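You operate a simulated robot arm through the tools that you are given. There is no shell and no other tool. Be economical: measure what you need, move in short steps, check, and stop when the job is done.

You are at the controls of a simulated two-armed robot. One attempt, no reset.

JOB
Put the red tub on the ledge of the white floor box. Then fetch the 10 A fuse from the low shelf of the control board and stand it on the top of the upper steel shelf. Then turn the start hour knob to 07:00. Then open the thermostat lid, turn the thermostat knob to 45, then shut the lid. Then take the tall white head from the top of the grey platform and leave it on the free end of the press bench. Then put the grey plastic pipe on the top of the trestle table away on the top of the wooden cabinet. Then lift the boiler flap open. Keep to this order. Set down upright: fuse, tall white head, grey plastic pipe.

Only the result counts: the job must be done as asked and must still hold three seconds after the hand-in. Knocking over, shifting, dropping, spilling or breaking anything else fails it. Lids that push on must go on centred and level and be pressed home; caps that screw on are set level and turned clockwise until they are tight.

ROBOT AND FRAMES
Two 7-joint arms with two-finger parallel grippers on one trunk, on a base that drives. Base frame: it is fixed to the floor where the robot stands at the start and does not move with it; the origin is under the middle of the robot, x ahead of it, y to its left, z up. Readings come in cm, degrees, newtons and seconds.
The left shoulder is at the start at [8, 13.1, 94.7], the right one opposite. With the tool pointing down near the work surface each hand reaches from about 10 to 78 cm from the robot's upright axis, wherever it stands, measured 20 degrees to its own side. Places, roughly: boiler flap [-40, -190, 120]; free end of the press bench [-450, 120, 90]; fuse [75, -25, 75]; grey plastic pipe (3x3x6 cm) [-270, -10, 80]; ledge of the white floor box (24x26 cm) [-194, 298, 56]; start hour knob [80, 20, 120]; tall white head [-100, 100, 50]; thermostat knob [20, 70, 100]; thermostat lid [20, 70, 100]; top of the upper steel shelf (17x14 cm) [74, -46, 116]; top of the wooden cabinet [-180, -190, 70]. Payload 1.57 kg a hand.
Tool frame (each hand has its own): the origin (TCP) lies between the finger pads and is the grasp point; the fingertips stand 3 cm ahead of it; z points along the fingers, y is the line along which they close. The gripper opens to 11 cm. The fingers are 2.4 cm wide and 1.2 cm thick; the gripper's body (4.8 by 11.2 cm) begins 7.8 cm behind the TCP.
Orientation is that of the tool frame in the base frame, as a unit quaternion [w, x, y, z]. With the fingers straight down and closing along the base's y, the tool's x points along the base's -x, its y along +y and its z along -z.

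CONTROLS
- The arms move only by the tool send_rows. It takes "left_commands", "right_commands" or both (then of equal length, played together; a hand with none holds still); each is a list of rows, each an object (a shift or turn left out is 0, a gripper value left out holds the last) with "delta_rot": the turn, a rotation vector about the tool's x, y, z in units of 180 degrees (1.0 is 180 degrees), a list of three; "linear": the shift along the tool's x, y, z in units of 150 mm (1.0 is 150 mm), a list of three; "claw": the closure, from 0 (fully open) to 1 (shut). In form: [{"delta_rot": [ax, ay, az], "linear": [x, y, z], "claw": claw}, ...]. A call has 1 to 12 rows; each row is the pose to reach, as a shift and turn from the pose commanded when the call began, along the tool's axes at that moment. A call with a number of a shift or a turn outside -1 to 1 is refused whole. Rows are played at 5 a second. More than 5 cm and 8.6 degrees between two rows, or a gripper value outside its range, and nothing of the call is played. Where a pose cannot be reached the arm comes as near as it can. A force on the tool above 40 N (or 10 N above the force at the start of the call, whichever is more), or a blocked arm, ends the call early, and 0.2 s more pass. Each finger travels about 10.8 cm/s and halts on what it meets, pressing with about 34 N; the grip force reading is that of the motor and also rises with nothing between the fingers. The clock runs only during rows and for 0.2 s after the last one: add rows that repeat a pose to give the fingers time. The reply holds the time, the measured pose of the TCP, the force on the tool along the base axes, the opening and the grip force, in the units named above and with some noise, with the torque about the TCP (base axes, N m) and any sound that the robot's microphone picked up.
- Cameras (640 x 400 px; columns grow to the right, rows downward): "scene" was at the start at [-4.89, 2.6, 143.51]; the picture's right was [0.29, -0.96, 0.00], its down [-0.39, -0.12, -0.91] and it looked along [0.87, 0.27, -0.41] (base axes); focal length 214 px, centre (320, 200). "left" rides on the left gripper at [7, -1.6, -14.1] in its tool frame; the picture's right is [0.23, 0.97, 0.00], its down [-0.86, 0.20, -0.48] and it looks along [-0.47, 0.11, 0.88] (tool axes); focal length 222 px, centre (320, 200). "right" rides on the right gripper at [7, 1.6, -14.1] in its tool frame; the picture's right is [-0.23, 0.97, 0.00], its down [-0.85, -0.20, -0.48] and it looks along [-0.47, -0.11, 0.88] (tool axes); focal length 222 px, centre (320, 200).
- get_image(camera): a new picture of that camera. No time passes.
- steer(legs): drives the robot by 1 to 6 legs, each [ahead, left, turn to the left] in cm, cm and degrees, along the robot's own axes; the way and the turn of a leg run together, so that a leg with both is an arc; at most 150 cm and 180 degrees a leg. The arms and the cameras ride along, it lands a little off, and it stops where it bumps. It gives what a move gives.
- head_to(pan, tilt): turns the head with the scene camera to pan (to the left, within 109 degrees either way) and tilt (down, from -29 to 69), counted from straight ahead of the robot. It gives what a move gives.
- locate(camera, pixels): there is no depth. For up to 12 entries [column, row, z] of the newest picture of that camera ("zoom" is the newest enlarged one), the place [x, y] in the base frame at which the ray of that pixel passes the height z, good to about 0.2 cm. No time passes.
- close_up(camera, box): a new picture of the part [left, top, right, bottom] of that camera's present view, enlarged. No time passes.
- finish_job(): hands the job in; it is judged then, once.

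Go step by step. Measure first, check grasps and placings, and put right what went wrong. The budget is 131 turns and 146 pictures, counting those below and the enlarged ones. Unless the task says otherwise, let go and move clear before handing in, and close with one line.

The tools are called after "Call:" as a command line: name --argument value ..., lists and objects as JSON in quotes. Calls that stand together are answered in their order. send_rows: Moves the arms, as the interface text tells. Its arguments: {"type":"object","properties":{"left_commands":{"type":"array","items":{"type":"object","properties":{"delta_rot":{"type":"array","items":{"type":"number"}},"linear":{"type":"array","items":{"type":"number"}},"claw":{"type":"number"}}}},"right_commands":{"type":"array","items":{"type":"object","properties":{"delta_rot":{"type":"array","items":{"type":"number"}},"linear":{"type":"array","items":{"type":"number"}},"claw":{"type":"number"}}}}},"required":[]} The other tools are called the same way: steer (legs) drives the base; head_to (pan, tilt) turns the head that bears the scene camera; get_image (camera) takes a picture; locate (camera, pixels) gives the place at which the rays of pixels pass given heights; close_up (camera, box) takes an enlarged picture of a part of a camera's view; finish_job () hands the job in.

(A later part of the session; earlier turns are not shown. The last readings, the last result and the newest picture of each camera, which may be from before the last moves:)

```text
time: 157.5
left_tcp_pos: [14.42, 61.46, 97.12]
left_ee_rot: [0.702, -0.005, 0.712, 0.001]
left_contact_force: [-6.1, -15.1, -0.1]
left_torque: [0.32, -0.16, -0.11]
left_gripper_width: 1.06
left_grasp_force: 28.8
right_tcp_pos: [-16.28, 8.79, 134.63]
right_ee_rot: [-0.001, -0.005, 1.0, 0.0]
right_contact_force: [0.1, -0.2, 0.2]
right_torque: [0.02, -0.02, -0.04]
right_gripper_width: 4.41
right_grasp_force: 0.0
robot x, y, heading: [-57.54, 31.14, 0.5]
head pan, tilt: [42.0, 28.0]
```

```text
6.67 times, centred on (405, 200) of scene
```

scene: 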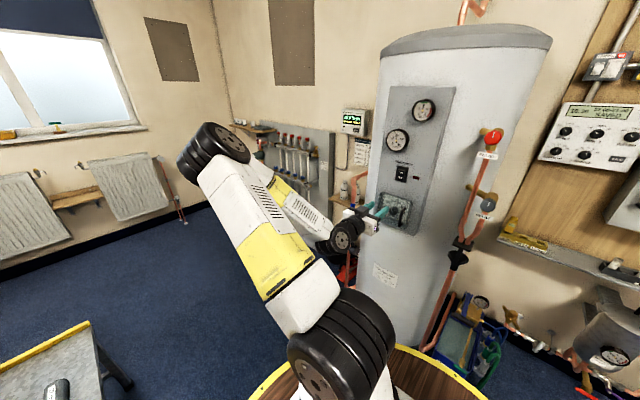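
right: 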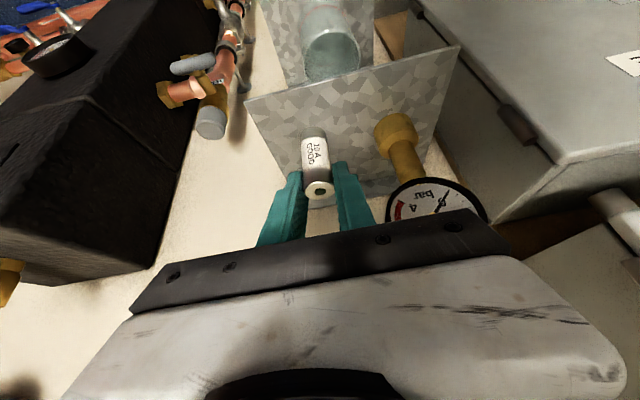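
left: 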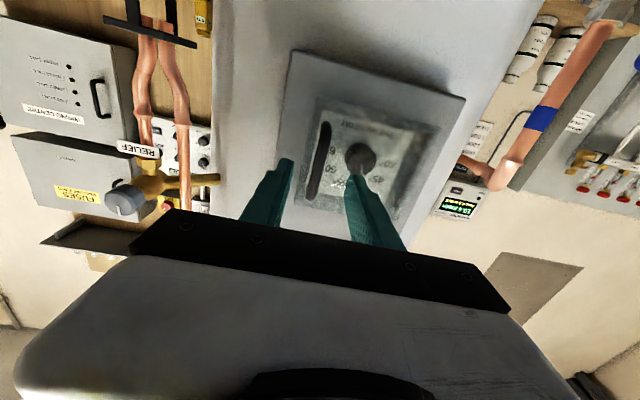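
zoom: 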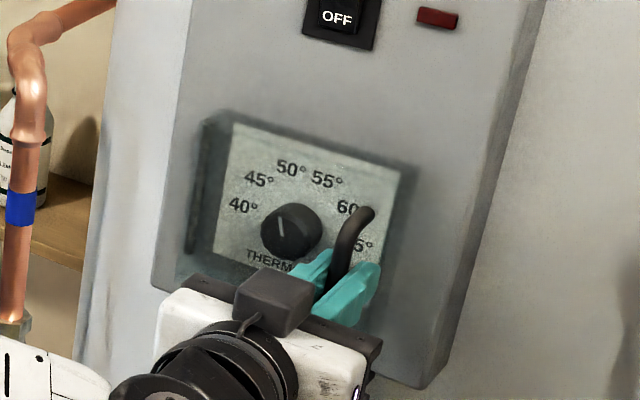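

The bar is held (1.06 cm). I'll swing it along an arc about the hinge, to about 45° first.

Call:
send_rows --left_commands '[{"linear": [0, 0.018, -0.065]}, {"linear": [0, 0.045, -0.13]}, {"linear": [0, 0.083, -0.198]}, {"linear": [0, 0.122, -0.258]}, {"linear": [0, 0.166, -0.315]}, {"linear": [0, 0.213, -0.368]}, {"linear": [0, 0.265, -0.417]}, {"linear": [0, 0.323, -0.461]}, {"linear": [0, 0.383, -0.498]}, {"linear": [0, 0.383, -0.498]}]'

Call:
close_up --camera "scene" --box '[345, 160, 445, 240]'

```text
time: 159.7
left_tcp_pos: [7.01, 67.37, 97.09]
left_ee_rot: [0.702, -0.007, 0.712, 0.002]
left_contact_force: [23.7, 11.5, -2.1]
left_torque: [0.69, -0.06, 0.15]
left_gripper_width: 1.07
left_grasp_force: 29.2
right_tcp_pos: [-16.16, 8.84, 134.56]
right_ee_rot: [-0.001, -0.005, 1.0, -0.001]
right_contact_force: [0.2, -0.4, 0.3]
right_torque: [0.01, -0.03, 0.02]
right_gripper_width: 4.4
right_grasp_force: 0.1
robot x, y, heading: [-57.8, 31.06, 0.2]
head pan, tilt: [42.0, 28.0]
```

```text
5.00 times, centred on (395, 200) of scene
```

zoom: 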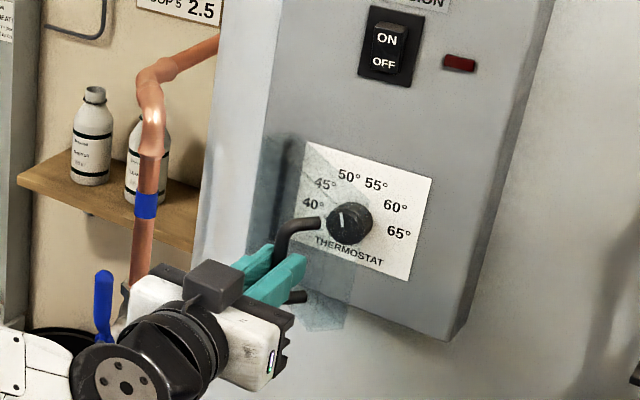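

The lid is swinging open, with a mild pull toward the hinge. I'll tighten the arc a little and carry on to about 100°.

Call:
send_rows --left_commands '[{"linear": [0, 0.06, 0.005]}, {"linear": [0, 0.13, -0.02]}, {"linear": [0, 0.2, -0.045]}, {"linear": [0, 0.27, -0.06]}, {"linear": [0, 0.34, -0.067]}, {"linear": [0, 0.405, -0.067]}, {"linear": [0, 0.47, -0.057]}, {"linear": [0, 0.54, -0.045]}, {"linear": [0, 0.607, -0.027]}, {"linear": [0, 0.67, 0.0]}, {"linear": [0, 0.73, 0.025]}, {"linear": [0, 0.73, 0.025]}]'

Call:
close_up --camera "scene" --box '[335, 160, 435, 240]'

```text
time: 162.3
left_tcp_pos: [6.98, 78.36, 97.2]
left_ee_rot: [0.702, -0.007, 0.712, 0.002]
left_contact_force: [-11.6, 4.7, 8.7]
left_torque: [0.66, 0.05, 0.08]
left_gripper_width: 1.09
left_grasp_force: 29.0
right_tcp_pos: [-16.22, 8.74, 134.59]
right_ee_rot: [0.0, -0.005, 1.0, -0.001]
right_contact_force: [-0.8, 0.9, 0.7]
right_torque: [-0.03, 0.03, 0.0]
right_gripper_width: 4.42
right_grasp_force: 0.1
robot x, y, heading: [-57.77, 31.06, 0.4]
head pan, tilt: [42.0, 28.0]
```

```text
5.00 times, centred on (385, 200) of scene
```

zoom: 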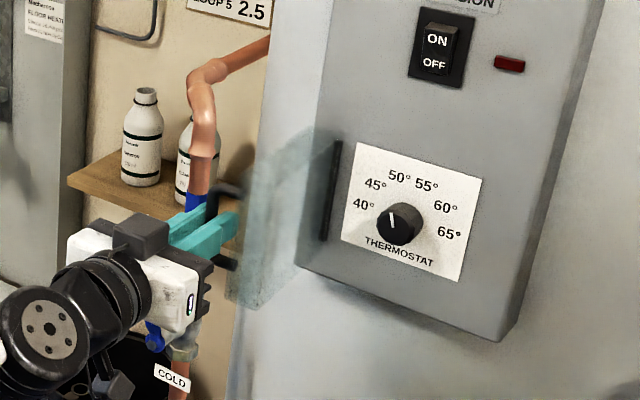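

The lid stands open at about 100°. I'll release just enough and back straight out.

Call:
send_rows --left_commands '[{"claw": 0.8}, {"claw": 0.76}, {"claw": 0.76}, {"linear": [0, 0, -0.1]}, {"linear": [0, 0, -0.3]}, {"linear": [0, 0, -0.5]}, {"linear": [0, -0.2, -0.65]}, {"linear": [0, -0.5, -0.65], "claw": 0.6}, {"linear": [0, -0.8, -0.65]}, {"linear": [0, -0.8, -0.65]}]'

Call:
close_up --camera "scene" --box '[335, 160, 435, 240]'

Call:
get_image --camera "left"

```text
time: 164.5
left_tcp_pos: [-2.55, 66.07, 97.37]
left_ee_rot: [0.702, -0.007, 0.712, 0.002]
left_contact_force: [-1.0, 0.3, 0.2]
left_torque: [-0.03, 0.01, 0.01]
left_gripper_width: 4.4
left_grasp_force: 0.1
right_tcp_pos: [-16.32, 8.72, 134.63]
right_ee_rot: [-0.001, -0.004, 1.0, -0.001]
right_contact_force: [0.3, -0.3, 0.8]
right_torque: [0.06, 0.02, 0.03]
right_gripper_width: 4.39
right_grasp_force: 0.1
robot x, y, heading: [-57.7, 31.18, 0.5]
head pan, tilt: [42.0, 28.0]
```

```text
5.00 times, centred on (385, 200) of scene
```

zoom: 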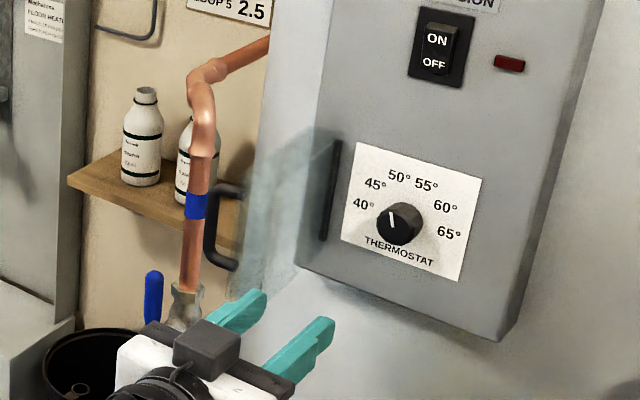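

```text
49 pictures are left
```

left: 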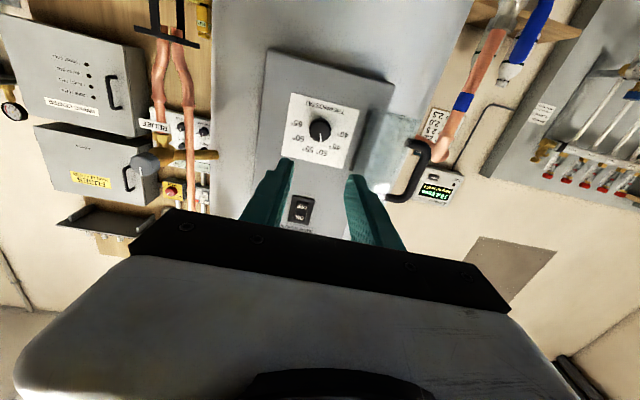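

The lid stays open by itself. The knob is at (20, 66.4, 97). I'll move in, grip it and turn it 30° anticlockwise.

Call:
send_rows --left_commands '[{"linear": [0.01, 0.01, 0.25], "claw": 0.55}, {"linear": [0.02, 0.02, 0.5]}, {"linear": [0.025, 0.022, 0.75]}, {"linear": [0.025, 0.022, 0.95]}, {"linear": [0.025, 0.022, 0.95]}]'

Call:
close_up --camera "left" --box '[240, 100, 440, 225]'

```text
time: 165.7
left_tcp_pos: [11.75, 66.64, 96.81]
left_ee_rot: [0.703, -0.007, 0.712, 0.002]
left_contact_force: [0.3, -0.4, -0.6]
left_torque: [-0.02, -0.01, 0.01]
left_gripper_width: 4.95
left_grasp_force: 0.1
right_tcp_pos: [-16.19, 8.77, 134.78]
right_ee_rot: [-0.001, -0.004, 1.0, 0.0]
right_contact_force: [0.0, -0.4, -0.2]
right_torque: [0.02, 0.0, -0.02]
right_gripper_width: 4.4
right_grasp_force: 0.0
robot x, y, heading: [-57.64, 31.05, 0.4]
head pan, tilt: [42.0, 28.0]
```

```text
3.20 times, centred on (340, 162) of left
```

zoom: 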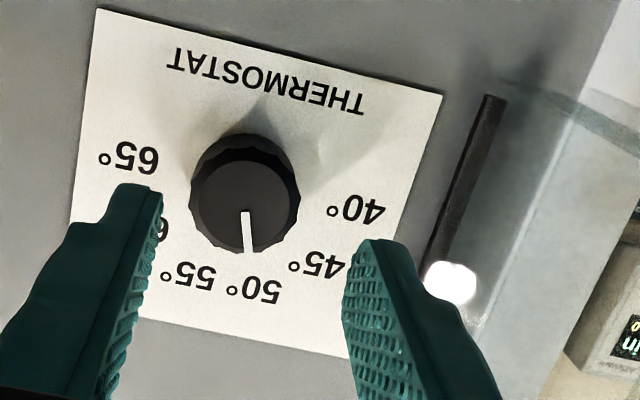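

The knob is centred between the fingers. The labels look evenly spaced at 36° (40 and 65 at ±90°), and the pointer is on 50. I'll go in 6.2 cm, grip and turn 36° anticlockwise.

Call:
send_rows --left_commands '[{"linear": [-0.01, -0.008, 0.15]}, {"linear": [-0.013, -0.008, 0.28]}, {"linear": [-0.013, -0.008, 0.37]}, {"linear": [-0.013, -0.008, 0.415]}, {"linear": [-0.013, -0.008, 0.415]}, {"linear": [-0.013, -0.008, 0.415], "claw": 0.7}, {"linear": [-0.013, -0.008, 0.415], "claw": 0.95}, {"linear": [-0.013, -0.008, 0.415]}, {"linear": [-0.013, -0.008, 0.415]}]'

Call:
send_rows --left_commands '[{"delta_rot": [0, 0, -0.04]}, {"delta_rot": [0, 0, -0.08]}, {"delta_rot": [0, 0, -0.12]}, {"delta_rot": [0, 0, -0.16]}, {"delta_rot": [0, 0, -0.2]}, {"delta_rot": [0, 0, -0.2]}]'

Call:
close_up --camera "scene" --box '[345, 165, 425, 230]'

```text
time: 167.2
left_tcp_pos: [17.84, 66.23, 96.87]
left_ee_rot: [0.702, -0.004, 0.713, -0.001]
left_contact_force: [-14.8, 0.3, 4.8]
left_torque: [0.07, -0.55, -0.91]
left_gripper_width: 3.84
left_grasp_force: 18.4
right_tcp_pos: [-16.2, 8.91, 134.63]
right_ee_rot: [0.0, -0.005, 1.0, -0.002]
right_contact_force: [-1.0, 0.3, -0.2]
right_torque: [0.0, -0.03, -0.01]
right_gripper_width: 4.4
right_grasp_force: 0.0
robot x, y, heading: [-57.44, 31.0, 0.3]
head pan, tilt: [42.0, 28.0]
stopped in row 7 (left hand): the force on the tool passed its limit at 51 N (the readings are from after the stop); the commanded pose is now the measured one
```

```text
time: 168.6
left_tcp_pos: [17.85, 66.29, 96.72]
left_ee_rot: [0.665, -0.225, 0.677, -0.22]
left_contact_force: [-36.0, 0.5, -11.4]
left_torque: [-0.06, -0.71, -1.06]
left_gripper_width: 3.38
left_grasp_force: 41.9
right_tcp_pos: [-16.41, 8.8, 134.58]
right_ee_rot: [0.0, -0.004, 1.0, -0.001]
right_contact_force: [1.3, 0.4, -0.3]
right_torque: [0.01, 0.04, 0.0]
right_gripper_width: 4.4
right_grasp_force: 0.1
robot x, y, heading: [-57.81, 31.3, 0.4]
head pan, tilt: [42.0, 28.0]
```

```text
6.15 times, centred on (385, 198) of scene
```

zoom: 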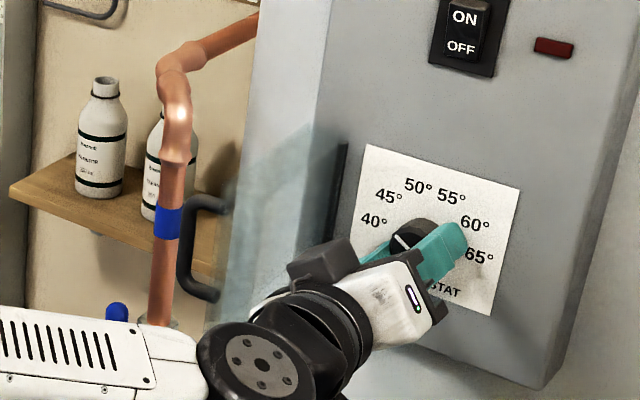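

The fingertips press the panel a bit (−36 N), but the pointer now aims at 45. I'll ease back, open, withdraw and check.

Call:
send_rows --left_commands '[{"linear": [0, 0, -0.03]}, {"linear": [0, 0, -0.03], "claw": 0.6}, {"linear": [0, 0, -0.03], "claw": 0.5}, {"linear": [0, 0, -0.03]}, {"linear": [0, 0, -0.2]}, {"linear": [0, 0, -0.45]}, {"linear": [0, 0, -0.7]}, {"linear": [0, 0, -0.95]}, {"linear": [0, 0, -0.95]}]'

Call:
close_up --camera "scene" --box '[355, 175, 415, 215]'

Call:
close_up --camera "left" --box '[240, 80, 420, 190]'

```text
time: 170.6
left_tcp_pos: [3.82, 65.97, 97.06]
left_ee_rot: [0.666, -0.224, 0.677, -0.218]
left_contact_force: [0.3, -0.6, 0.5]
left_torque: [-0.02, -0.03, -0.05]
left_gripper_width: 5.5
left_grasp_force: 0.2
right_tcp_pos: [-16.28, 8.81, 134.59]
right_ee_rot: [-0.001, -0.004, 1.0, -0.001]
right_contact_force: [0.4, 0.2, -0.3]
right_torque: [0.0, 0.02, 0.03]
right_gripper_width: 4.38
right_grasp_force: 0.0
robot x, y, heading: [-57.29, 31.21, 0.5]
head pan, tilt: [42.0, 28.0]
```

```text
10.00 times, centred on (385, 195) of scene
```

zoom: 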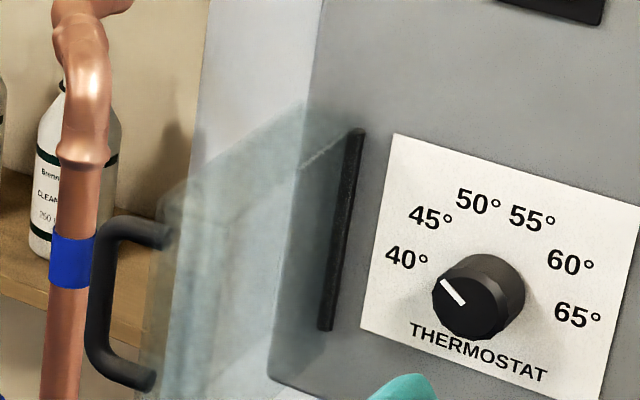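

```text
3.56 times, centred on (330, 135) of left
```

zoom: 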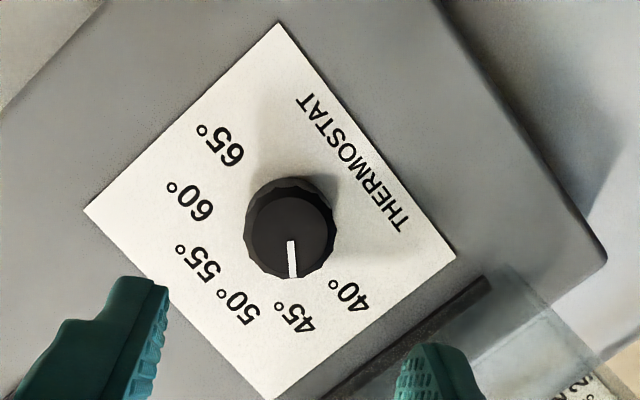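

Pointer reads about 45, perhaps a few degrees past it toward 40. A sharper look to judge it.

Call:
close_up --camera "left" --box '[285, 120, 345, 170]'

```text
8.00 times, centred on (315, 145) of left
```

zoom: 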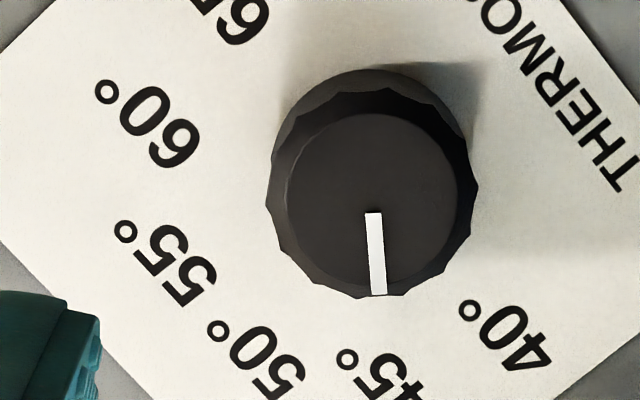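

The pointer bisects the span between 40 and 50 labels at "45" within a couple of degrees, so that's good. Now I'll go back to the handle to shut the lid: untwist, move left, forward, and regrip where I let go.

Call:
send_rows --left_commands '[{"delta_rot": [0, 0, 0.04], "linear": [0, 0, -0.1], "claw": 0.75}, {"delta_rot": [0, 0, 0.08], "linear": [0, 0, -0.2]}, {"delta_rot": [0, 0, 0.12], "linear": [0, 0, -0.3]}, {"delta_rot": [0, 0, 0.16], "linear": [0, 0, -0.4]}, {"delta_rot": [0, 0, 0.2], "linear": [0, 0, -0.4]}, {"delta_rot": [0, 0, 0.2], "linear": [0, 0, -0.4]}]'

Call:
send_rows --left_commands '[{"linear": [0, 0.25, 0]}, {"linear": [0, 0.5, 0]}, {"linear": [0, 0.75, 0]}, {"linear": [0, 0.82, 0]}, {"linear": [0, 0.82, 0.15]}, {"linear": [0, 0.82, 0.22]}, {"linear": [0, 0.82, 0.22]}]'

Call:
get_image --camera "left"

Call:
close_up --camera "scene" --box '[335, 160, 415, 220]'

```text
time: 172.0
left_tcp_pos: [-2.31, 66.18, 97.17]
left_ee_rot: [0.701, -0.003, 0.713, -0.001]
left_contact_force: [0.3, -0.9, -0.2]
left_torque: [-0.01, 0.02, -0.01]
left_gripper_width: 2.73
left_grasp_force: 0.1
right_tcp_pos: [-16.31, 8.88, 134.65]
right_ee_rot: [0.0, -0.004, 1.0, -0.002]
right_contact_force: [-0.3, -0.4, -0.7]
right_torque: [0.01, 0.01, -0.03]
right_gripper_width: 4.4
right_grasp_force: 0.0
robot x, y, heading: [-57.38, 30.83, 0.6]
head pan, tilt: [42.0, 28.0]
```

```text
time: 173.6
left_tcp_pos: [1.13, 78.3, 97.0]
left_ee_rot: [0.701, -0.004, 0.713, -0.002]
left_contact_force: [0.2, 0.9, -0.4]
left_torque: [-0.01, -0.02, -0.01]
left_gripper_width: 2.74
left_grasp_force: 0.0
right_tcp_pos: [-16.31, 8.8, 134.57]
right_ee_rot: [0.0, -0.004, 1.0, -0.001]
right_contact_force: [-0.1, 0.1, 0.1]
right_torque: [-0.01, -0.04, 0.0]
right_gripper_width: 4.35
right_grasp_force: 0.0
robot x, y, heading: [-57.43, 31.15, 0.5]
head pan, tilt: [42.0, 28.0]
```

```text
43 pictures are left
```

left: 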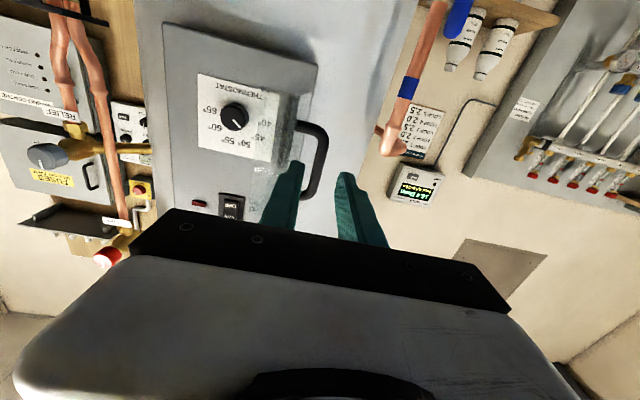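

```text
6.67 times, centred on (375, 190) of scene
```

zoom: 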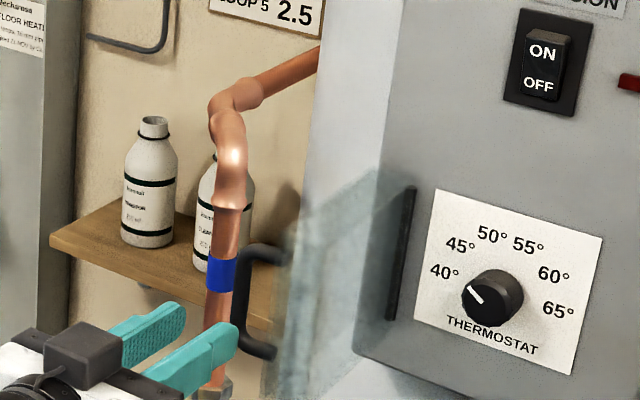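

The bar (318,160 in the left view) lies between the fingers. I'll move forward, grip, and swing the lid back.

Call:
send_rows --left_commands '[{"linear": [0, 0, 0.15]}, {"linear": [0, 0, 0.3]}, {"linear": [0, 0, 0.393]}, {"linear": [0, 0, 0.393]}, {"linear": [0, 0, 0.393], "claw": 1}, {"linear": [0, 0, 0.393]}, {"linear": [0, 0, 0.393]}, {"linear": [0, 0, 0.393]}]'

Call:
send_rows --left_commands '[{"linear": [0, -0.06, -0.025]}, {"linear": [0, -0.123, -0.052]}, {"linear": [0, -0.19, -0.07]}, {"linear": [0, -0.26, -0.082]}, {"linear": [0, -0.325, -0.092]}, {"linear": [0, -0.39, -0.092]}, {"linear": [0, -0.46, -0.085]}, {"linear": [0, -0.53, -0.07]}, {"linear": [0, -0.6, -0.045]}, {"linear": [0, -0.67, -0.012]}, {"linear": [0, -0.73, 0.02]}, {"linear": [0, -0.73, 0.02]}]'

```text
time: 175.4
left_tcp_pos: [6.94, 78.4, 96.82]
left_ee_rot: [0.701, -0.003, 0.713, -0.002]
left_contact_force: [1.2, 0.0, 0.2]
left_torque: [0.67, 0.04, 0.01]
left_gripper_width: 1.11
left_grasp_force: 28.7
right_tcp_pos: [-16.24, 8.77, 134.66]
right_ee_rot: [0.0, -0.004, 1.0, -0.001]
right_contact_force: [0.2, -0.6, 0.1]
right_torque: [0.0, 0.02, 0.01]
right_gripper_width: 4.39
right_grasp_force: 0.0
robot x, y, heading: [-57.16, 31.16, 0.6]
head pan, tilt: [42.0, 28.0]
```

```text
time: 178.0
left_tcp_pos: [7.19, 67.44, 96.8]
left_ee_rot: [0.701, -0.004, 0.713, -0.002]
left_contact_force: [-16.5, -10.1, -10.0]
left_torque: [0.68, 0.14, -0.15]
left_gripper_width: 1.11
left_grasp_force: 28.6
right_tcp_pos: [-16.3, 8.78, 134.53]
right_ee_rot: [-0.001, -0.004, 1.0, -0.001]
right_contact_force: [-0.1, 0.7, 1.1]
right_torque: [0.01, -0.01, 0.01]
right_gripper_width: 4.42
right_grasp_force: 0.1
robot x, y, heading: [-57.65, 31.11, 0.3]
head pan, tilt: [42.0, 28.0]
```

Call:
send_rows --left_commands '[{"linear": [0, -0.076, 0.025]}, {"linear": [0, -0.133, 0.065]}, {"linear": [0, -0.187, 0.113]}, {"linear": [0, -0.233, 0.167]}, {"linear": [0, -0.277, 0.224]}, {"linear": [0, -0.316, 0.284]}, {"linear": [0, -0.353, 0.352]}, {"linear": [0, -0.38, 0.417]}, {"linear": [0, -0.398, 0.482]}, {"linear": [0, -0.4, 0.505]}, {"linear": [0, -0.4, 0.515]}]'

Call:
close_up --camera "scene" --box '[345, 160, 445, 230]'

```text
time: 180.3
left_tcp_pos: [14.63, 61.4, 97.01]
left_ee_rot: [0.701, -0.002, 0.713, -0.004]
left_contact_force: [-21.0, -1.3, 4.6]
left_torque: [0.23, -0.59, 0.28]
left_gripper_width: 1.06
left_grasp_force: 28.5
right_tcp_pos: [-16.42, 8.83, 134.61]
right_ee_rot: [0.0, -0.006, 1.0, -0.001]
right_contact_force: [-0.3, -0.1, 0.1]
right_torque: [-0.03, 0.0, -0.02]
right_gripper_width: 4.39
right_grasp_force: 0.0
robot x, y, heading: [-57.57, 31.14, 0.5]
head pan, tilt: [42.0, 28.0]
stopped in row 11 (left hand): the force on the tool passed its limit at 44 N (the readings are from after the stop); the commanded pose is now the measured one
```

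```text
5.71 times, centred on (395, 195) of scene
```

zoom: 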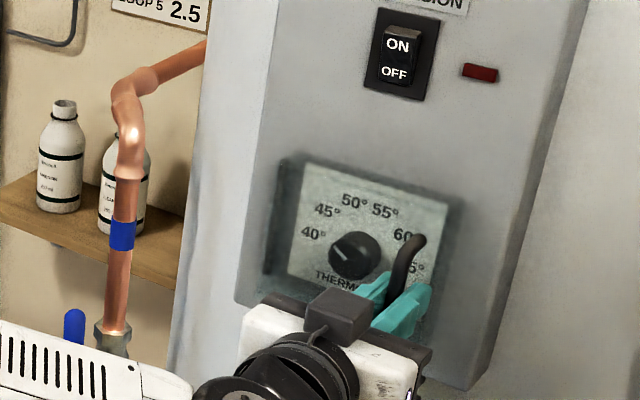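

The lid is shut against its stop. I'll let go, withdraw, and fold the left hand back to pointing down.

Call:
send_rows --left_commands '[{"claw": 0.8}, {"claw": 0.7}, {"claw": 0.7}, {"linear": [0, 0, -0.2]}, {"linear": [0, 0, -0.45]}, {"linear": [0, 0, -0.7]}]'

Call:
send_rows --left_commands '[{"delta_rot": [0, 0.0455, 0], "linear": [-0.1, 0, -0.07]}, {"delta_rot": [0, 0.091, 0], "linear": [-0.2, 0, -0.14]}, {"delta_rot": [0, 0.1364, 0], "linear": [-0.3, 0, -0.2]}, {"delta_rot": [0, 0.1818, 0], "linear": [-0.4, 0, -0.26]}, {"delta_rot": [0, 0.2273, 0], "linear": [-0.5, 0, -0.33]}, {"delta_rot": [0, 0.2727, 0], "linear": [-0.6, 0, -0.4]}, {"delta_rot": [0, 0.3182, 0], "linear": [-0.7, 0, -0.46]}, {"delta_rot": [0, 0.3636, 0], "linear": [-0.8, 0, -0.53]}, {"delta_rot": [0, 0.4091, 0], "linear": [-0.9, 0, -0.6]}, {"delta_rot": [0, 0.4545, 0], "linear": [-1.0, 0, -0.66]}, {"delta_rot": [0, 0.5, 0], "linear": [-1.0, 0, -0.73]}]'

Call:
send_rows --left_commands '[{"linear": [0.25, 0, -0.25]}, {"linear": [0.5, 0, -0.5]}, {"linear": [0.75, 0, -0.75]}, {"linear": [1.0, 0, -1.0]}]'

Call:
close_up --camera "scene" --box '[355, 165, 435, 225]'

```text
time: 181.7
left_tcp_pos: [4.43, 61.43, 96.82]
left_ee_rot: [0.701, -0.004, 0.713, -0.003]
left_contact_force: [0.4, -0.2, -0.2]
left_torque: [0.01, -0.02, 0.04]
left_gripper_width: 3.32
left_grasp_force: 0.0
right_tcp_pos: [-16.32, 8.86, 134.63]
right_ee_rot: [-0.001, -0.004, 1.0, -0.001]
right_contact_force: [0.3, -0.8, -0.2]
right_torque: [0.02, 0.0, -0.02]
right_gripper_width: 4.39
right_grasp_force: 0.1
robot x, y, heading: [-57.58, 31.04, 0.7]
head pan, tilt: [42.0, 28.0]
```

```text
time: 184.1
left_tcp_pos: [-6.69, 61.65, 112.34]
left_ee_rot: [-0.009, -0.001, 1.0, -0.004]
left_contact_force: [-0.3, 0.2, -0.1]
left_torque: [0.02, -0.02, 0.03]
left_gripper_width: 3.28
left_grasp_force: 0.1
right_tcp_pos: [-16.4, 8.76, 134.7]
right_ee_rot: [-0.001, -0.004, 1.0, 0.0]
right_contact_force: [-0.3, 0.1, -0.8]
right_torque: [0.03, -0.03, -0.01]
right_gripper_width: 4.4
right_grasp_force: 0.0
robot x, y, heading: [-57.51, 31.23, 0.5]
head pan, tilt: [42.0, 28.0]
```

```text
refused: row 1 steps farther than a row can; nothing moved
```

```text
6.67 times, centred on (395, 195) of scene
```

zoom: 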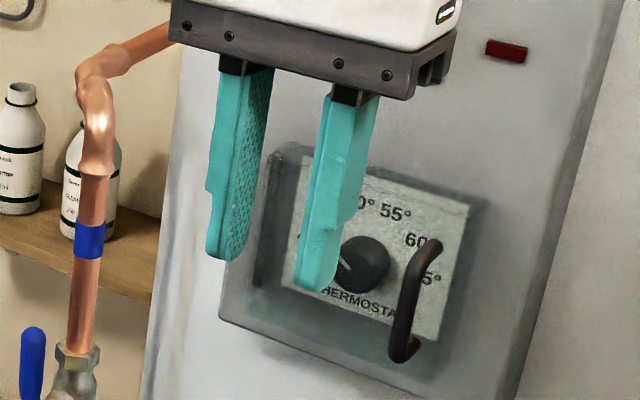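

The lid is shut with the knob seen through it. I'll raise the left hand and drive round to face the grey platform.

Call:
send_rows --left_commands '[{"linear": [0.22, 0, -0.22]}, {"linear": [0.44, 0, -0.44]}, {"linear": [0.66, 0, -0.66]}, {"linear": [0.88, 0, -0.88]}, {"linear": [1.0, 0, -1.0]}]'

Call:
steer --legs '[[18, 0, 0], [0, 64, 0], [0, 0, 179.5]]'

Call:
head_to --pan -8 --tilt 48

Call:
get_image --camera "scene"

Call:
get_image --camera "right"

```text
time: 185.3
left_tcp_pos: [-21.36, 61.63, 127.46]
left_ee_rot: [-0.009, 0.0, 1.0, -0.004]
left_contact_force: [1.2, 0.2, 0.3]
left_torque: [0.01, 0.02, -0.02]
left_gripper_width: 3.32
left_grasp_force: 0.0
right_tcp_pos: [-16.23, 8.79, 134.65]
right_ee_rot: [0.0, -0.004, 1.0, -0.001]
right_contact_force: [0.5, -0.3, -0.4]
right_torque: [0.0, 0.05, 0.01]
right_gripper_width: 4.39
right_grasp_force: 0.0
robot x, y, heading: [-57.53, 31.03, 0.2]
head pan, tilt: [42.0, 28.0]
```

```text
time: 197.3
left_tcp_pos: [-76.54, 65.37, 127.4]
left_ee_rot: [-0.004, 1.0, -0.007, 0.009]
left_contact_force: [-0.1, -0.1, -0.1]
left_torque: [-0.03, 0.0, 0.02]
left_gripper_width: 3.31
left_grasp_force: 0.1
right_tcp_pos: [-80.89, 118.38, 134.67]
right_ee_rot: [-0.001, 1.0, -0.002, 0.0]
right_contact_force: [0.0, 0.2, -0.8]
right_torque: [-0.02, 0.0, -0.01]
right_gripper_width: 4.39
right_grasp_force: 0.0
robot x, y, heading: [-40.0, 95.46, 179.8]
head pan, tilt: [42.0, 28.0]
```

```text
time: 198.5
left_tcp_pos: [-76.75, 65.44, 127.45]
left_ee_rot: [-0.004, 1.0, -0.007, 0.009]
left_contact_force: [0.1, 0.7, 0.3]
left_torque: [0.03, 0.01, -0.02]
left_gripper_width: 3.31
left_grasp_force: 0.1
right_tcp_pos: [-80.8, 118.39, 134.61]
right_ee_rot: [-0.001, 1.0, -0.002, 0.001]
right_contact_force: [0.0, 0.1, 0.9]
right_torque: [0.02, -0.01, 0.02]
right_gripper_width: 4.4
right_grasp_force: 0.1
robot x, y, heading: [-39.91, 95.45, 179.9]
head pan, tilt: [-8.0, 48.0]
```

```text
39 pictures are left
```

scene: 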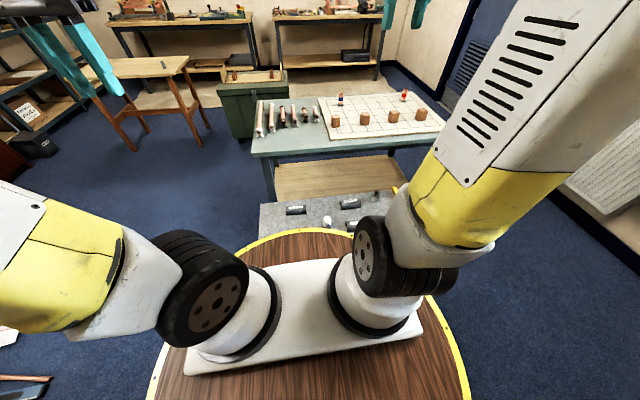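

```text
38 pictures are left
```

right: 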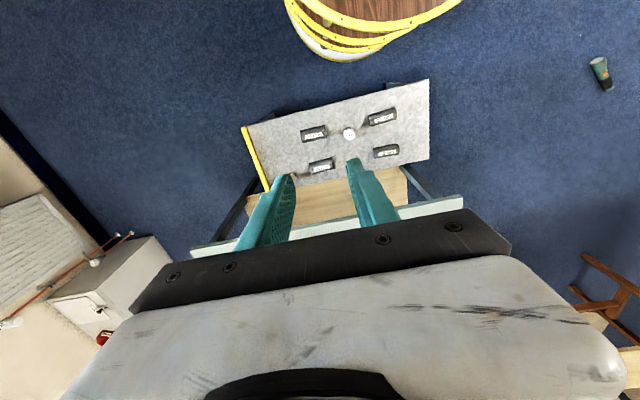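

The white head shows at (348,133) in the right view, between four dark clips on the platform. I'll enlarge and locate it.

Call:
close_up --camera "right" --box '[300, 95, 400, 165]'

Call:
close_up --camera "scene" --box '[280, 195, 380, 240]'

Call:
locate --camera "scene" --pixels '[[327, 226, 50], [327, 217, 55], [327, 217, 60]]'

Call:
locate --camera "right" --pixels '[[349, 134, 50], [349, 134, 55], [349, 134, 60]]'

```text
5.71 times, centred on (350, 130) of right
```

zoom: 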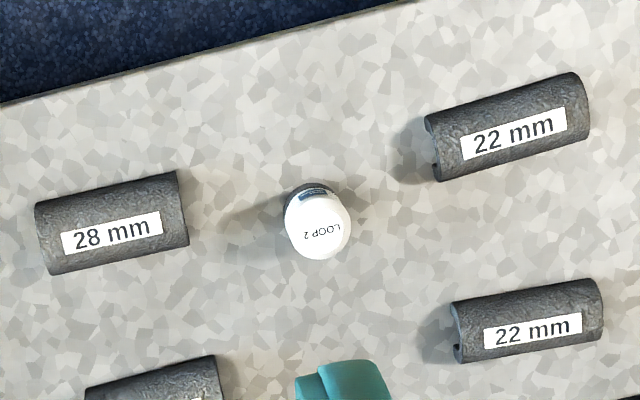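

```text
6.40 times, centred on (330, 218) of scene
```

zoom: 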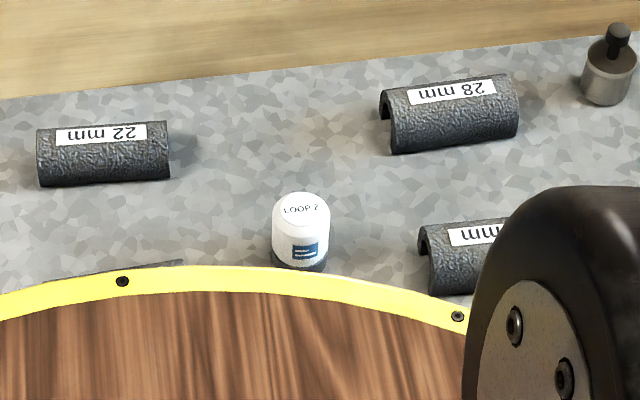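

```text
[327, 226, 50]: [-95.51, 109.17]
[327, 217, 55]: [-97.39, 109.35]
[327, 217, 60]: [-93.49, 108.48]
```

```text
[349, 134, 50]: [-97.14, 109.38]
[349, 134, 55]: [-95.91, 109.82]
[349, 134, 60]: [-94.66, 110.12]
```

The head stands at (−95.7, 109.5) with its top at z≈56, about 4.4 cm wide. I'll bring the right hand over it and down to just above.

Call:
send_rows --right_commands '[{"linear": [-0.2, 0.12, 0.2], "claw": 0.3}, {"linear": [-0.4, 0.24, 0.4]}, {"linear": [-0.6, 0.36, 0.6]}, {"linear": [-0.8, 0.48, 0.8]}, {"linear": [-0.99, 0.59, 1.0]}]'

Call:
send_rows --right_commands '[{"linear": [0, 0, 0.33]}, {"linear": [0, 0, 0.66]}, {"linear": [0, 0, 1.0]}]'

Call:
send_rows --right_commands '[{"linear": [0, 0, 0.33]}, {"linear": [0, 0, 0.66]}, {"linear": [0, 0, 1.0]}]'

Call:
send_rows --right_commands '[{"linear": [0, 0, 0.33]}, {"linear": [0, 0, 0.66]}, {"linear": [0, 0, 1.0]}, {"linear": [0, 0, 1.0]}]'

Call:
get_image --camera "right"

```text
time: 199.7
left_tcp_pos: [-76.54, 65.53, 127.46]
left_ee_rot: [-0.004, 1.0, -0.007, 0.009]
left_contact_force: [-0.5, -0.7, 0.3]
left_torque: [-0.02, 0.08, 0.02]
left_gripper_width: 3.29
left_grasp_force: 0.0
right_tcp_pos: [-95.77, 109.76, 119.72]
right_ee_rot: [-0.001, 1.0, -0.002, 0.0]
right_contact_force: [0.8, -0.3, 0.0]
right_torque: [-0.02, 0.04, 0.02]
right_gripper_width: 7.69
right_grasp_force: 0.1
robot x, y, heading: [-39.83, 95.38, 179.8]
head pan, tilt: [-8.0, 48.0]
```

```text
refused: row 3 steps farther than a row can; nothing moved
```

```text
refused: row 3 steps farther than a row can; nothing moved
```

```text
refused: row 3 steps farther than a row can; nothing moved
```

```text
35 pictures are left
```

right: 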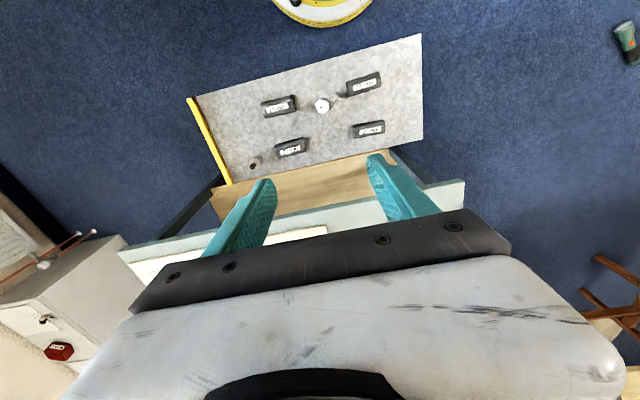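

The steps were just over 5 cm, so I stopped at z≈120, aligned above the head (322,105). I'll go down in smaller steps.

Call:
send_rows --right_commands '[{"linear": [0, 0, 0.3]}, {"linear": [0, 0, 0.6]}, {"linear": [0, 0, 0.9]}, {"linear": [0, 0, 1.0]}]'

Call:
send_rows --right_commands '[{"linear": [0, 0, 0.3]}, {"linear": [0, 0, 0.6]}, {"linear": [0, 0, 0.9]}, {"linear": [0, 0, 1.0]}]'

Call:
send_rows --right_commands '[{"linear": [0, 0, 0.3]}, {"linear": [0, 0, 0.6]}, {"linear": [0, 0, 0.9]}, {"linear": [0, 0, 1.0]}]'

Call:
send_rows --right_commands '[{"linear": [0, 0, 0.3]}, {"linear": [0, 0, 0.6]}, {"linear": [0, 0, 0.8]}, {"linear": [0, 0, 0.8]}]'

Call:
get_image --camera "right"

Call:
locate --camera "right" --pixels '[[320, 165, 56], [320, 165, 50]]'

```text
time: 200.7
left_tcp_pos: [-76.53, 65.41, 127.32]
left_ee_rot: [-0.005, 1.0, -0.007, 0.009]
left_contact_force: [-0.1, -0.5, 0.2]
left_torque: [-0.03, -0.01, 0.03]
left_gripper_width: 3.3
left_grasp_force: 0.1
right_tcp_pos: [-95.71, 109.9, 104.61]
right_ee_rot: [-0.001, 1.0, -0.002, 0.0]
right_contact_force: [0.1, -0.3, -0.1]
right_torque: [0.02, -0.02, 0.02]
right_gripper_width: 7.71
right_grasp_force: 0.0
robot x, y, heading: [-39.85, 95.34, 179.6]
head pan, tilt: [-8.0, 48.0]
```

```text
time: 201.7
left_tcp_pos: [-76.52, 65.49, 127.45]
left_ee_rot: [-0.004, 1.0, -0.006, 0.009]
left_contact_force: [0.5, -0.4, 0.9]
left_torque: [0.04, 0.05, 0.02]
left_gripper_width: 3.3
left_grasp_force: 0.1
right_tcp_pos: [-95.65, 109.62, 89.55]
right_ee_rot: [0.0, 1.0, -0.003, 0.0]
right_contact_force: [0.0, -0.2, 0.2]
right_torque: [0.03, 0.01, -0.02]
right_gripper_width: 7.7
right_grasp_force: 0.1
robot x, y, heading: [-40.04, 95.43, 179.7]
head pan, tilt: [-8.0, 48.0]
```

```text
time: 202.7
left_tcp_pos: [-76.58, 65.48, 127.45]
left_ee_rot: [-0.005, 1.0, -0.006, 0.009]
left_contact_force: [0.4, 0.7, 0.3]
left_torque: [0.0, 0.02, 0.0]
left_gripper_width: 3.31
left_grasp_force: 0.0
right_tcp_pos: [-95.49, 109.81, 74.54]
right_ee_rot: [0.0, 1.0, -0.002, 0.001]
right_contact_force: [-0.4, 0.7, -0.1]
right_torque: [-0.03, 0.01, -0.01]
right_gripper_width: 7.71
right_grasp_force: 0.0
robot x, y, heading: [-40.4, 95.44, 179.7]
head pan, tilt: [-8.0, 48.0]
```

```text
time: 203.7
left_tcp_pos: [-76.67, 65.4, 127.54]
left_ee_rot: [-0.003, 1.0, -0.007, 0.009]
left_contact_force: [-0.1, -0.2, -0.3]
left_torque: [-0.01, -0.02, 0.03]
left_gripper_width: 3.29
left_grasp_force: 0.0
right_tcp_pos: [-95.9, 109.89, 62.73]
right_ee_rot: [-0.001, 1.0, -0.002, 0.0]
right_contact_force: [-0.2, -0.1, 0.0]
right_torque: [-0.01, -0.05, 0.01]
right_gripper_width: 7.72
right_grasp_force: 0.1
robot x, y, heading: [-39.94, 95.45, 179.8]
head pan, tilt: [-8.0, 48.0]
```

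```text
34 pictures are left
```

right: 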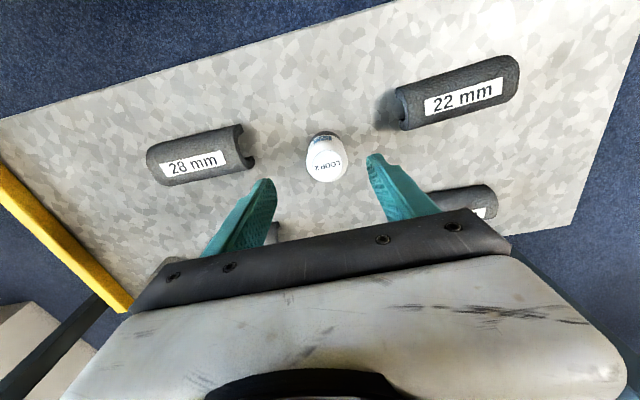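

```text
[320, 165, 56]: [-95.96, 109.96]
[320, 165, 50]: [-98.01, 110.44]
```

The head is centred between the fingers. I'll descend 8.8 cm and grip.

Call:
send_rows --right_commands '[{"linear": [0, 0, 0.25]}, {"linear": [0, 0, 0.45]}, {"linear": [0, 0, 0.54]}, {"linear": [0, 0, 0.585]}, {"linear": [0, 0, 0.585]}, {"linear": [0, 0, 0.585], "claw": 0.5}, {"linear": [0, 0, 0.585], "claw": 0.9}, {"linear": [0, 0, 0.585]}, {"linear": [0, 0, 0.585]}]'

Call:
send_rows --right_commands '[{"linear": [0, 0, -0.1]}, {"linear": [0, 0, -0.3]}, {"linear": [0, 0, -0.6]}, {"linear": [0, 0, -0.9]}, {"linear": [0, 0, -1.0]}]'

Call:
get_image --camera "right"

```text
time: 205.7
left_tcp_pos: [-76.64, 65.42, 127.46]
left_ee_rot: [-0.003, 1.0, -0.007, 0.009]
left_contact_force: [0.3, -0.2, -1.4]
left_torque: [-0.01, -0.02, 0.03]
left_gripper_width: 3.3
left_grasp_force: 0.1
right_tcp_pos: [-95.71, 109.79, 53.81]
right_ee_rot: [-0.001, 1.0, -0.002, 0.0]
right_contact_force: [0.0, 0.6, 0.3]
right_torque: [-0.01, -0.05, 0.02]
right_gripper_width: 4.43
right_grasp_force: 34.0
robot x, y, heading: [-40.11, 95.27, 179.7]
head pan, tilt: [-8.0, 48.0]
```

```text
time: 206.9
left_tcp_pos: [-76.56, 65.55, 127.45]
left_ee_rot: [-0.005, 1.0, -0.007, 0.009]
left_contact_force: [1.0, -0.4, -0.7]
left_torque: [0.01, -0.03, 0.0]
left_gripper_width: 3.32
left_grasp_force: 0.0
right_tcp_pos: [-95.64, 109.67, 68.91]
right_ee_rot: [-0.001, 1.0, -0.003, 0.0]
right_contact_force: [-0.3, -0.1, -1.2]
right_torque: [0.02, -0.02, 0.0]
right_gripper_width: 4.45
right_grasp_force: 33.8
robot x, y, heading: [-39.46, 95.8, 179.7]
head pan, tilt: [-8.0, 48.0]
```

```text
33 pictures are left
```

right: 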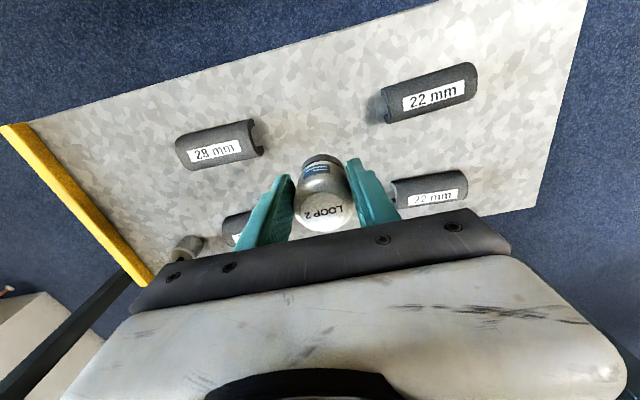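

The head is held (4.45 cm, −1.2 N), base 3.8 cm below the TCP. I'll raise it and map the way to the press bench using the current scene picture.

Call:
send_rows --right_commands '[{"linear": [0, 0, -0.3]}, {"linear": [0, 0, -0.6]}, {"linear": [0, 0, -0.9]}, {"linear": [0, 0, -1.0]}]'

Call:
send_rows --right_commands '[{"linear": [0.2, 0, -0.25]}, {"linear": [0.4, 0, -0.5]}, {"linear": [0.6, 0, -0.75]}, {"linear": [0.8, 0, -1.0]}]'

Call:
send_rows --right_commands '[{"linear": [0, 0, -0.3]}, {"linear": [0, 0, -0.6]}, {"linear": [0, 0, -0.9]}, {"linear": [0, 0, -1.0]}]'

Call:
locate --camera "scene" --pixels '[[135, 150, 0], [210, 129, 0], [125, 88, 0], [233, 139, 0], [287, 71, 45], [217, 84, 45], [252, 87, 0], [282, 73, 0], [376, 80, 0], [268, 201, 0], [105, 24, 88], [110, 78, 78]]'

```text
time: 207.9
left_tcp_pos: [-76.62, 65.44, 127.35]
left_ee_rot: [-0.004, 1.0, -0.007, 0.01]
left_contact_force: [-0.6, -0.1, 0.0]
left_torque: [-0.05, -0.02, 0.01]
left_gripper_width: 3.29
left_grasp_force: 0.1
right_tcp_pos: [-95.53, 109.41, 83.97]
right_ee_rot: [-0.001, 1.0, -0.002, 0.001]
right_contact_force: [-0.1, 0.0, -1.4]
right_torque: [-0.01, -0.05, 0.01]
right_gripper_width: 4.46
right_grasp_force: 33.7
robot x, y, heading: [-39.53, 95.73, 179.8]
head pan, tilt: [-8.0, 48.0]
```

```text
time: 208.9
left_tcp_pos: [-76.68, 65.55, 127.43]
left_ee_rot: [-0.004, 1.0, -0.007, 0.008]
left_contact_force: [-0.3, 0.2, -0.3]
left_torque: [0.01, -0.07, 0.02]
left_gripper_width: 3.31
left_grasp_force: 0.1
right_tcp_pos: [-83.79, 109.56, 98.74]
right_ee_rot: [-0.001, 1.0, -0.003, 0.001]
right_contact_force: [0.0, -0.4, -1.6]
right_torque: [0.03, -0.05, -0.02]
right_gripper_width: 4.44
right_grasp_force: 34.4
robot x, y, heading: [-39.88, 95.57, 179.5]
head pan, tilt: [-8.0, 48.0]
```

```text
time: 209.9
left_tcp_pos: [-76.54, 65.5, 127.45]
left_ee_rot: [-0.004, 1.0, -0.007, 0.009]
left_contact_force: [0.3, -0.1, -0.3]
left_torque: [0.0, -0.01, 0.05]
left_gripper_width: 3.29
left_grasp_force: 0.1
right_tcp_pos: [-83.72, 109.79, 113.85]
right_ee_rot: [-0.001, 1.0, -0.003, 0.001]
right_contact_force: [-0.2, -0.5, -1.5]
right_torque: [-0.04, 0.01, 0.01]
right_gripper_width: 4.46
right_grasp_force: 34.1
robot x, y, heading: [-40.02, 95.53, 179.7]
head pan, tilt: [-8.0, 48.0]
```

```text
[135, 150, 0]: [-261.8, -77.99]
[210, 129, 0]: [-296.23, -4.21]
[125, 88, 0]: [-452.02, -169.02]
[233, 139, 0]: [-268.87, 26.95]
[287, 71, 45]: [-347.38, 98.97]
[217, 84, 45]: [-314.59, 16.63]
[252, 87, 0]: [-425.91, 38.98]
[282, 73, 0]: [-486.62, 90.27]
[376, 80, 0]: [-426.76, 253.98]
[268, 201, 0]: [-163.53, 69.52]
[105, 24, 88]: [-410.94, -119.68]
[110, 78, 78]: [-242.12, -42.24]
```

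The lane is clear: south of the platform along y≈33, then north between chest and table at x≈−222, then west. I'll drive that and look at the bench.

Call:
steer --legs '[[0, 62.5, 0], [120, 0, 0], [62, 0, 0], [0, -105, 0], [60, 0, 0]]'

Call:
head_to --pan 5 --tilt 22

Call:
get_image --camera "scene"

```text
time: 230.1
left_tcp_pos: [-317.1, 112.66, 127.47]
left_ee_rot: [-0.005, 1.0, -0.023, 0.008]
left_contact_force: [0.0, -0.3, 0.6]
left_torque: [-0.01, 0.02, -0.01]
left_gripper_width: 3.3
left_grasp_force: 0.0
right_tcp_pos: [-322.85, 157.05, 113.82]
right_ee_rot: [-0.001, 1.0, -0.017, 0.001]
right_contact_force: [0.2, 0.2, -1.7]
right_torque: [0.0, 0.02, -0.01]
right_gripper_width: 4.43
right_grasp_force: 34.1
robot x, y, heading: [-279.5, 141.47, 177.7]
head pan, tilt: [-8.0, 48.0]
```

```text
time: 231.0
left_tcp_pos: [-317.07, 112.66, 127.45]
left_ee_rot: [-0.004, 1.0, -0.023, 0.009]
left_contact_force: [0.3, 0.6, -0.4]
left_torque: [0.0, -0.03, 0.04]
left_gripper_width: 3.29
left_grasp_force: 0.0
right_tcp_pos: [-322.88, 157.03, 113.68]
right_ee_rot: [0.0, 1.0, -0.018, 0.001]
right_contact_force: [0.4, -0.5, -1.3]
right_torque: [0.03, -0.01, 0.04]
right_gripper_width: 4.45
right_grasp_force: 33.1
robot x, y, heading: [-279.38, 141.63, 178.0]
head pan, tilt: [5.0, 22.0]
```

```text
32 pictures are left
```

scene: 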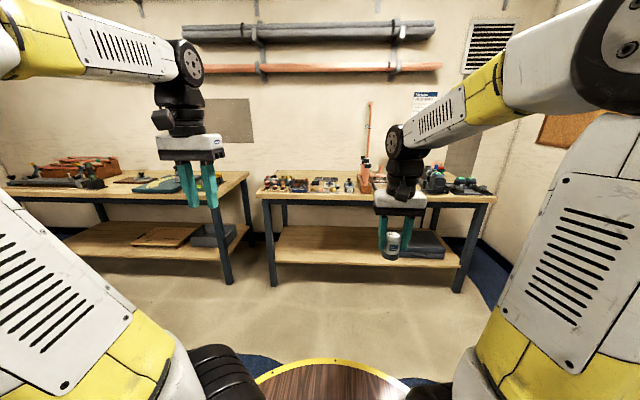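

Call:
close_up --camera "scene" --box '[80, 160, 260, 215]'

Call:
close_up --camera "scene" --box '[250, 150, 390, 215]'

Call:
locate --camera "scene" --pixels '[[215, 207, 88], [247, 174, 88], [262, 198, 88], [495, 197, 88], [190, 200, 88], [270, 286, 0], [228, 284, 0]]'

```text
3.56 times, centred on (170, 188) of scene
```

zoom: 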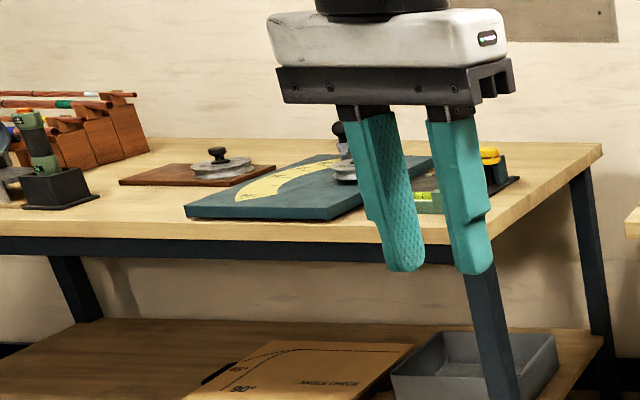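

```text
4.57 times, centred on (320, 182) of scene
```

zoom: 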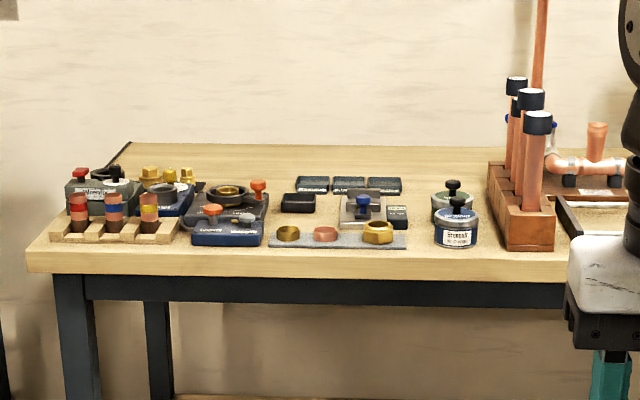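

```text
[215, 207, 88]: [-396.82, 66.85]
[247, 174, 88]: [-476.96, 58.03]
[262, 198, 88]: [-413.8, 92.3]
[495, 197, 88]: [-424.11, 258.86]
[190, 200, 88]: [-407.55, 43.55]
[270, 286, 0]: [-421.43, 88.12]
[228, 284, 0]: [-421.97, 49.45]
```

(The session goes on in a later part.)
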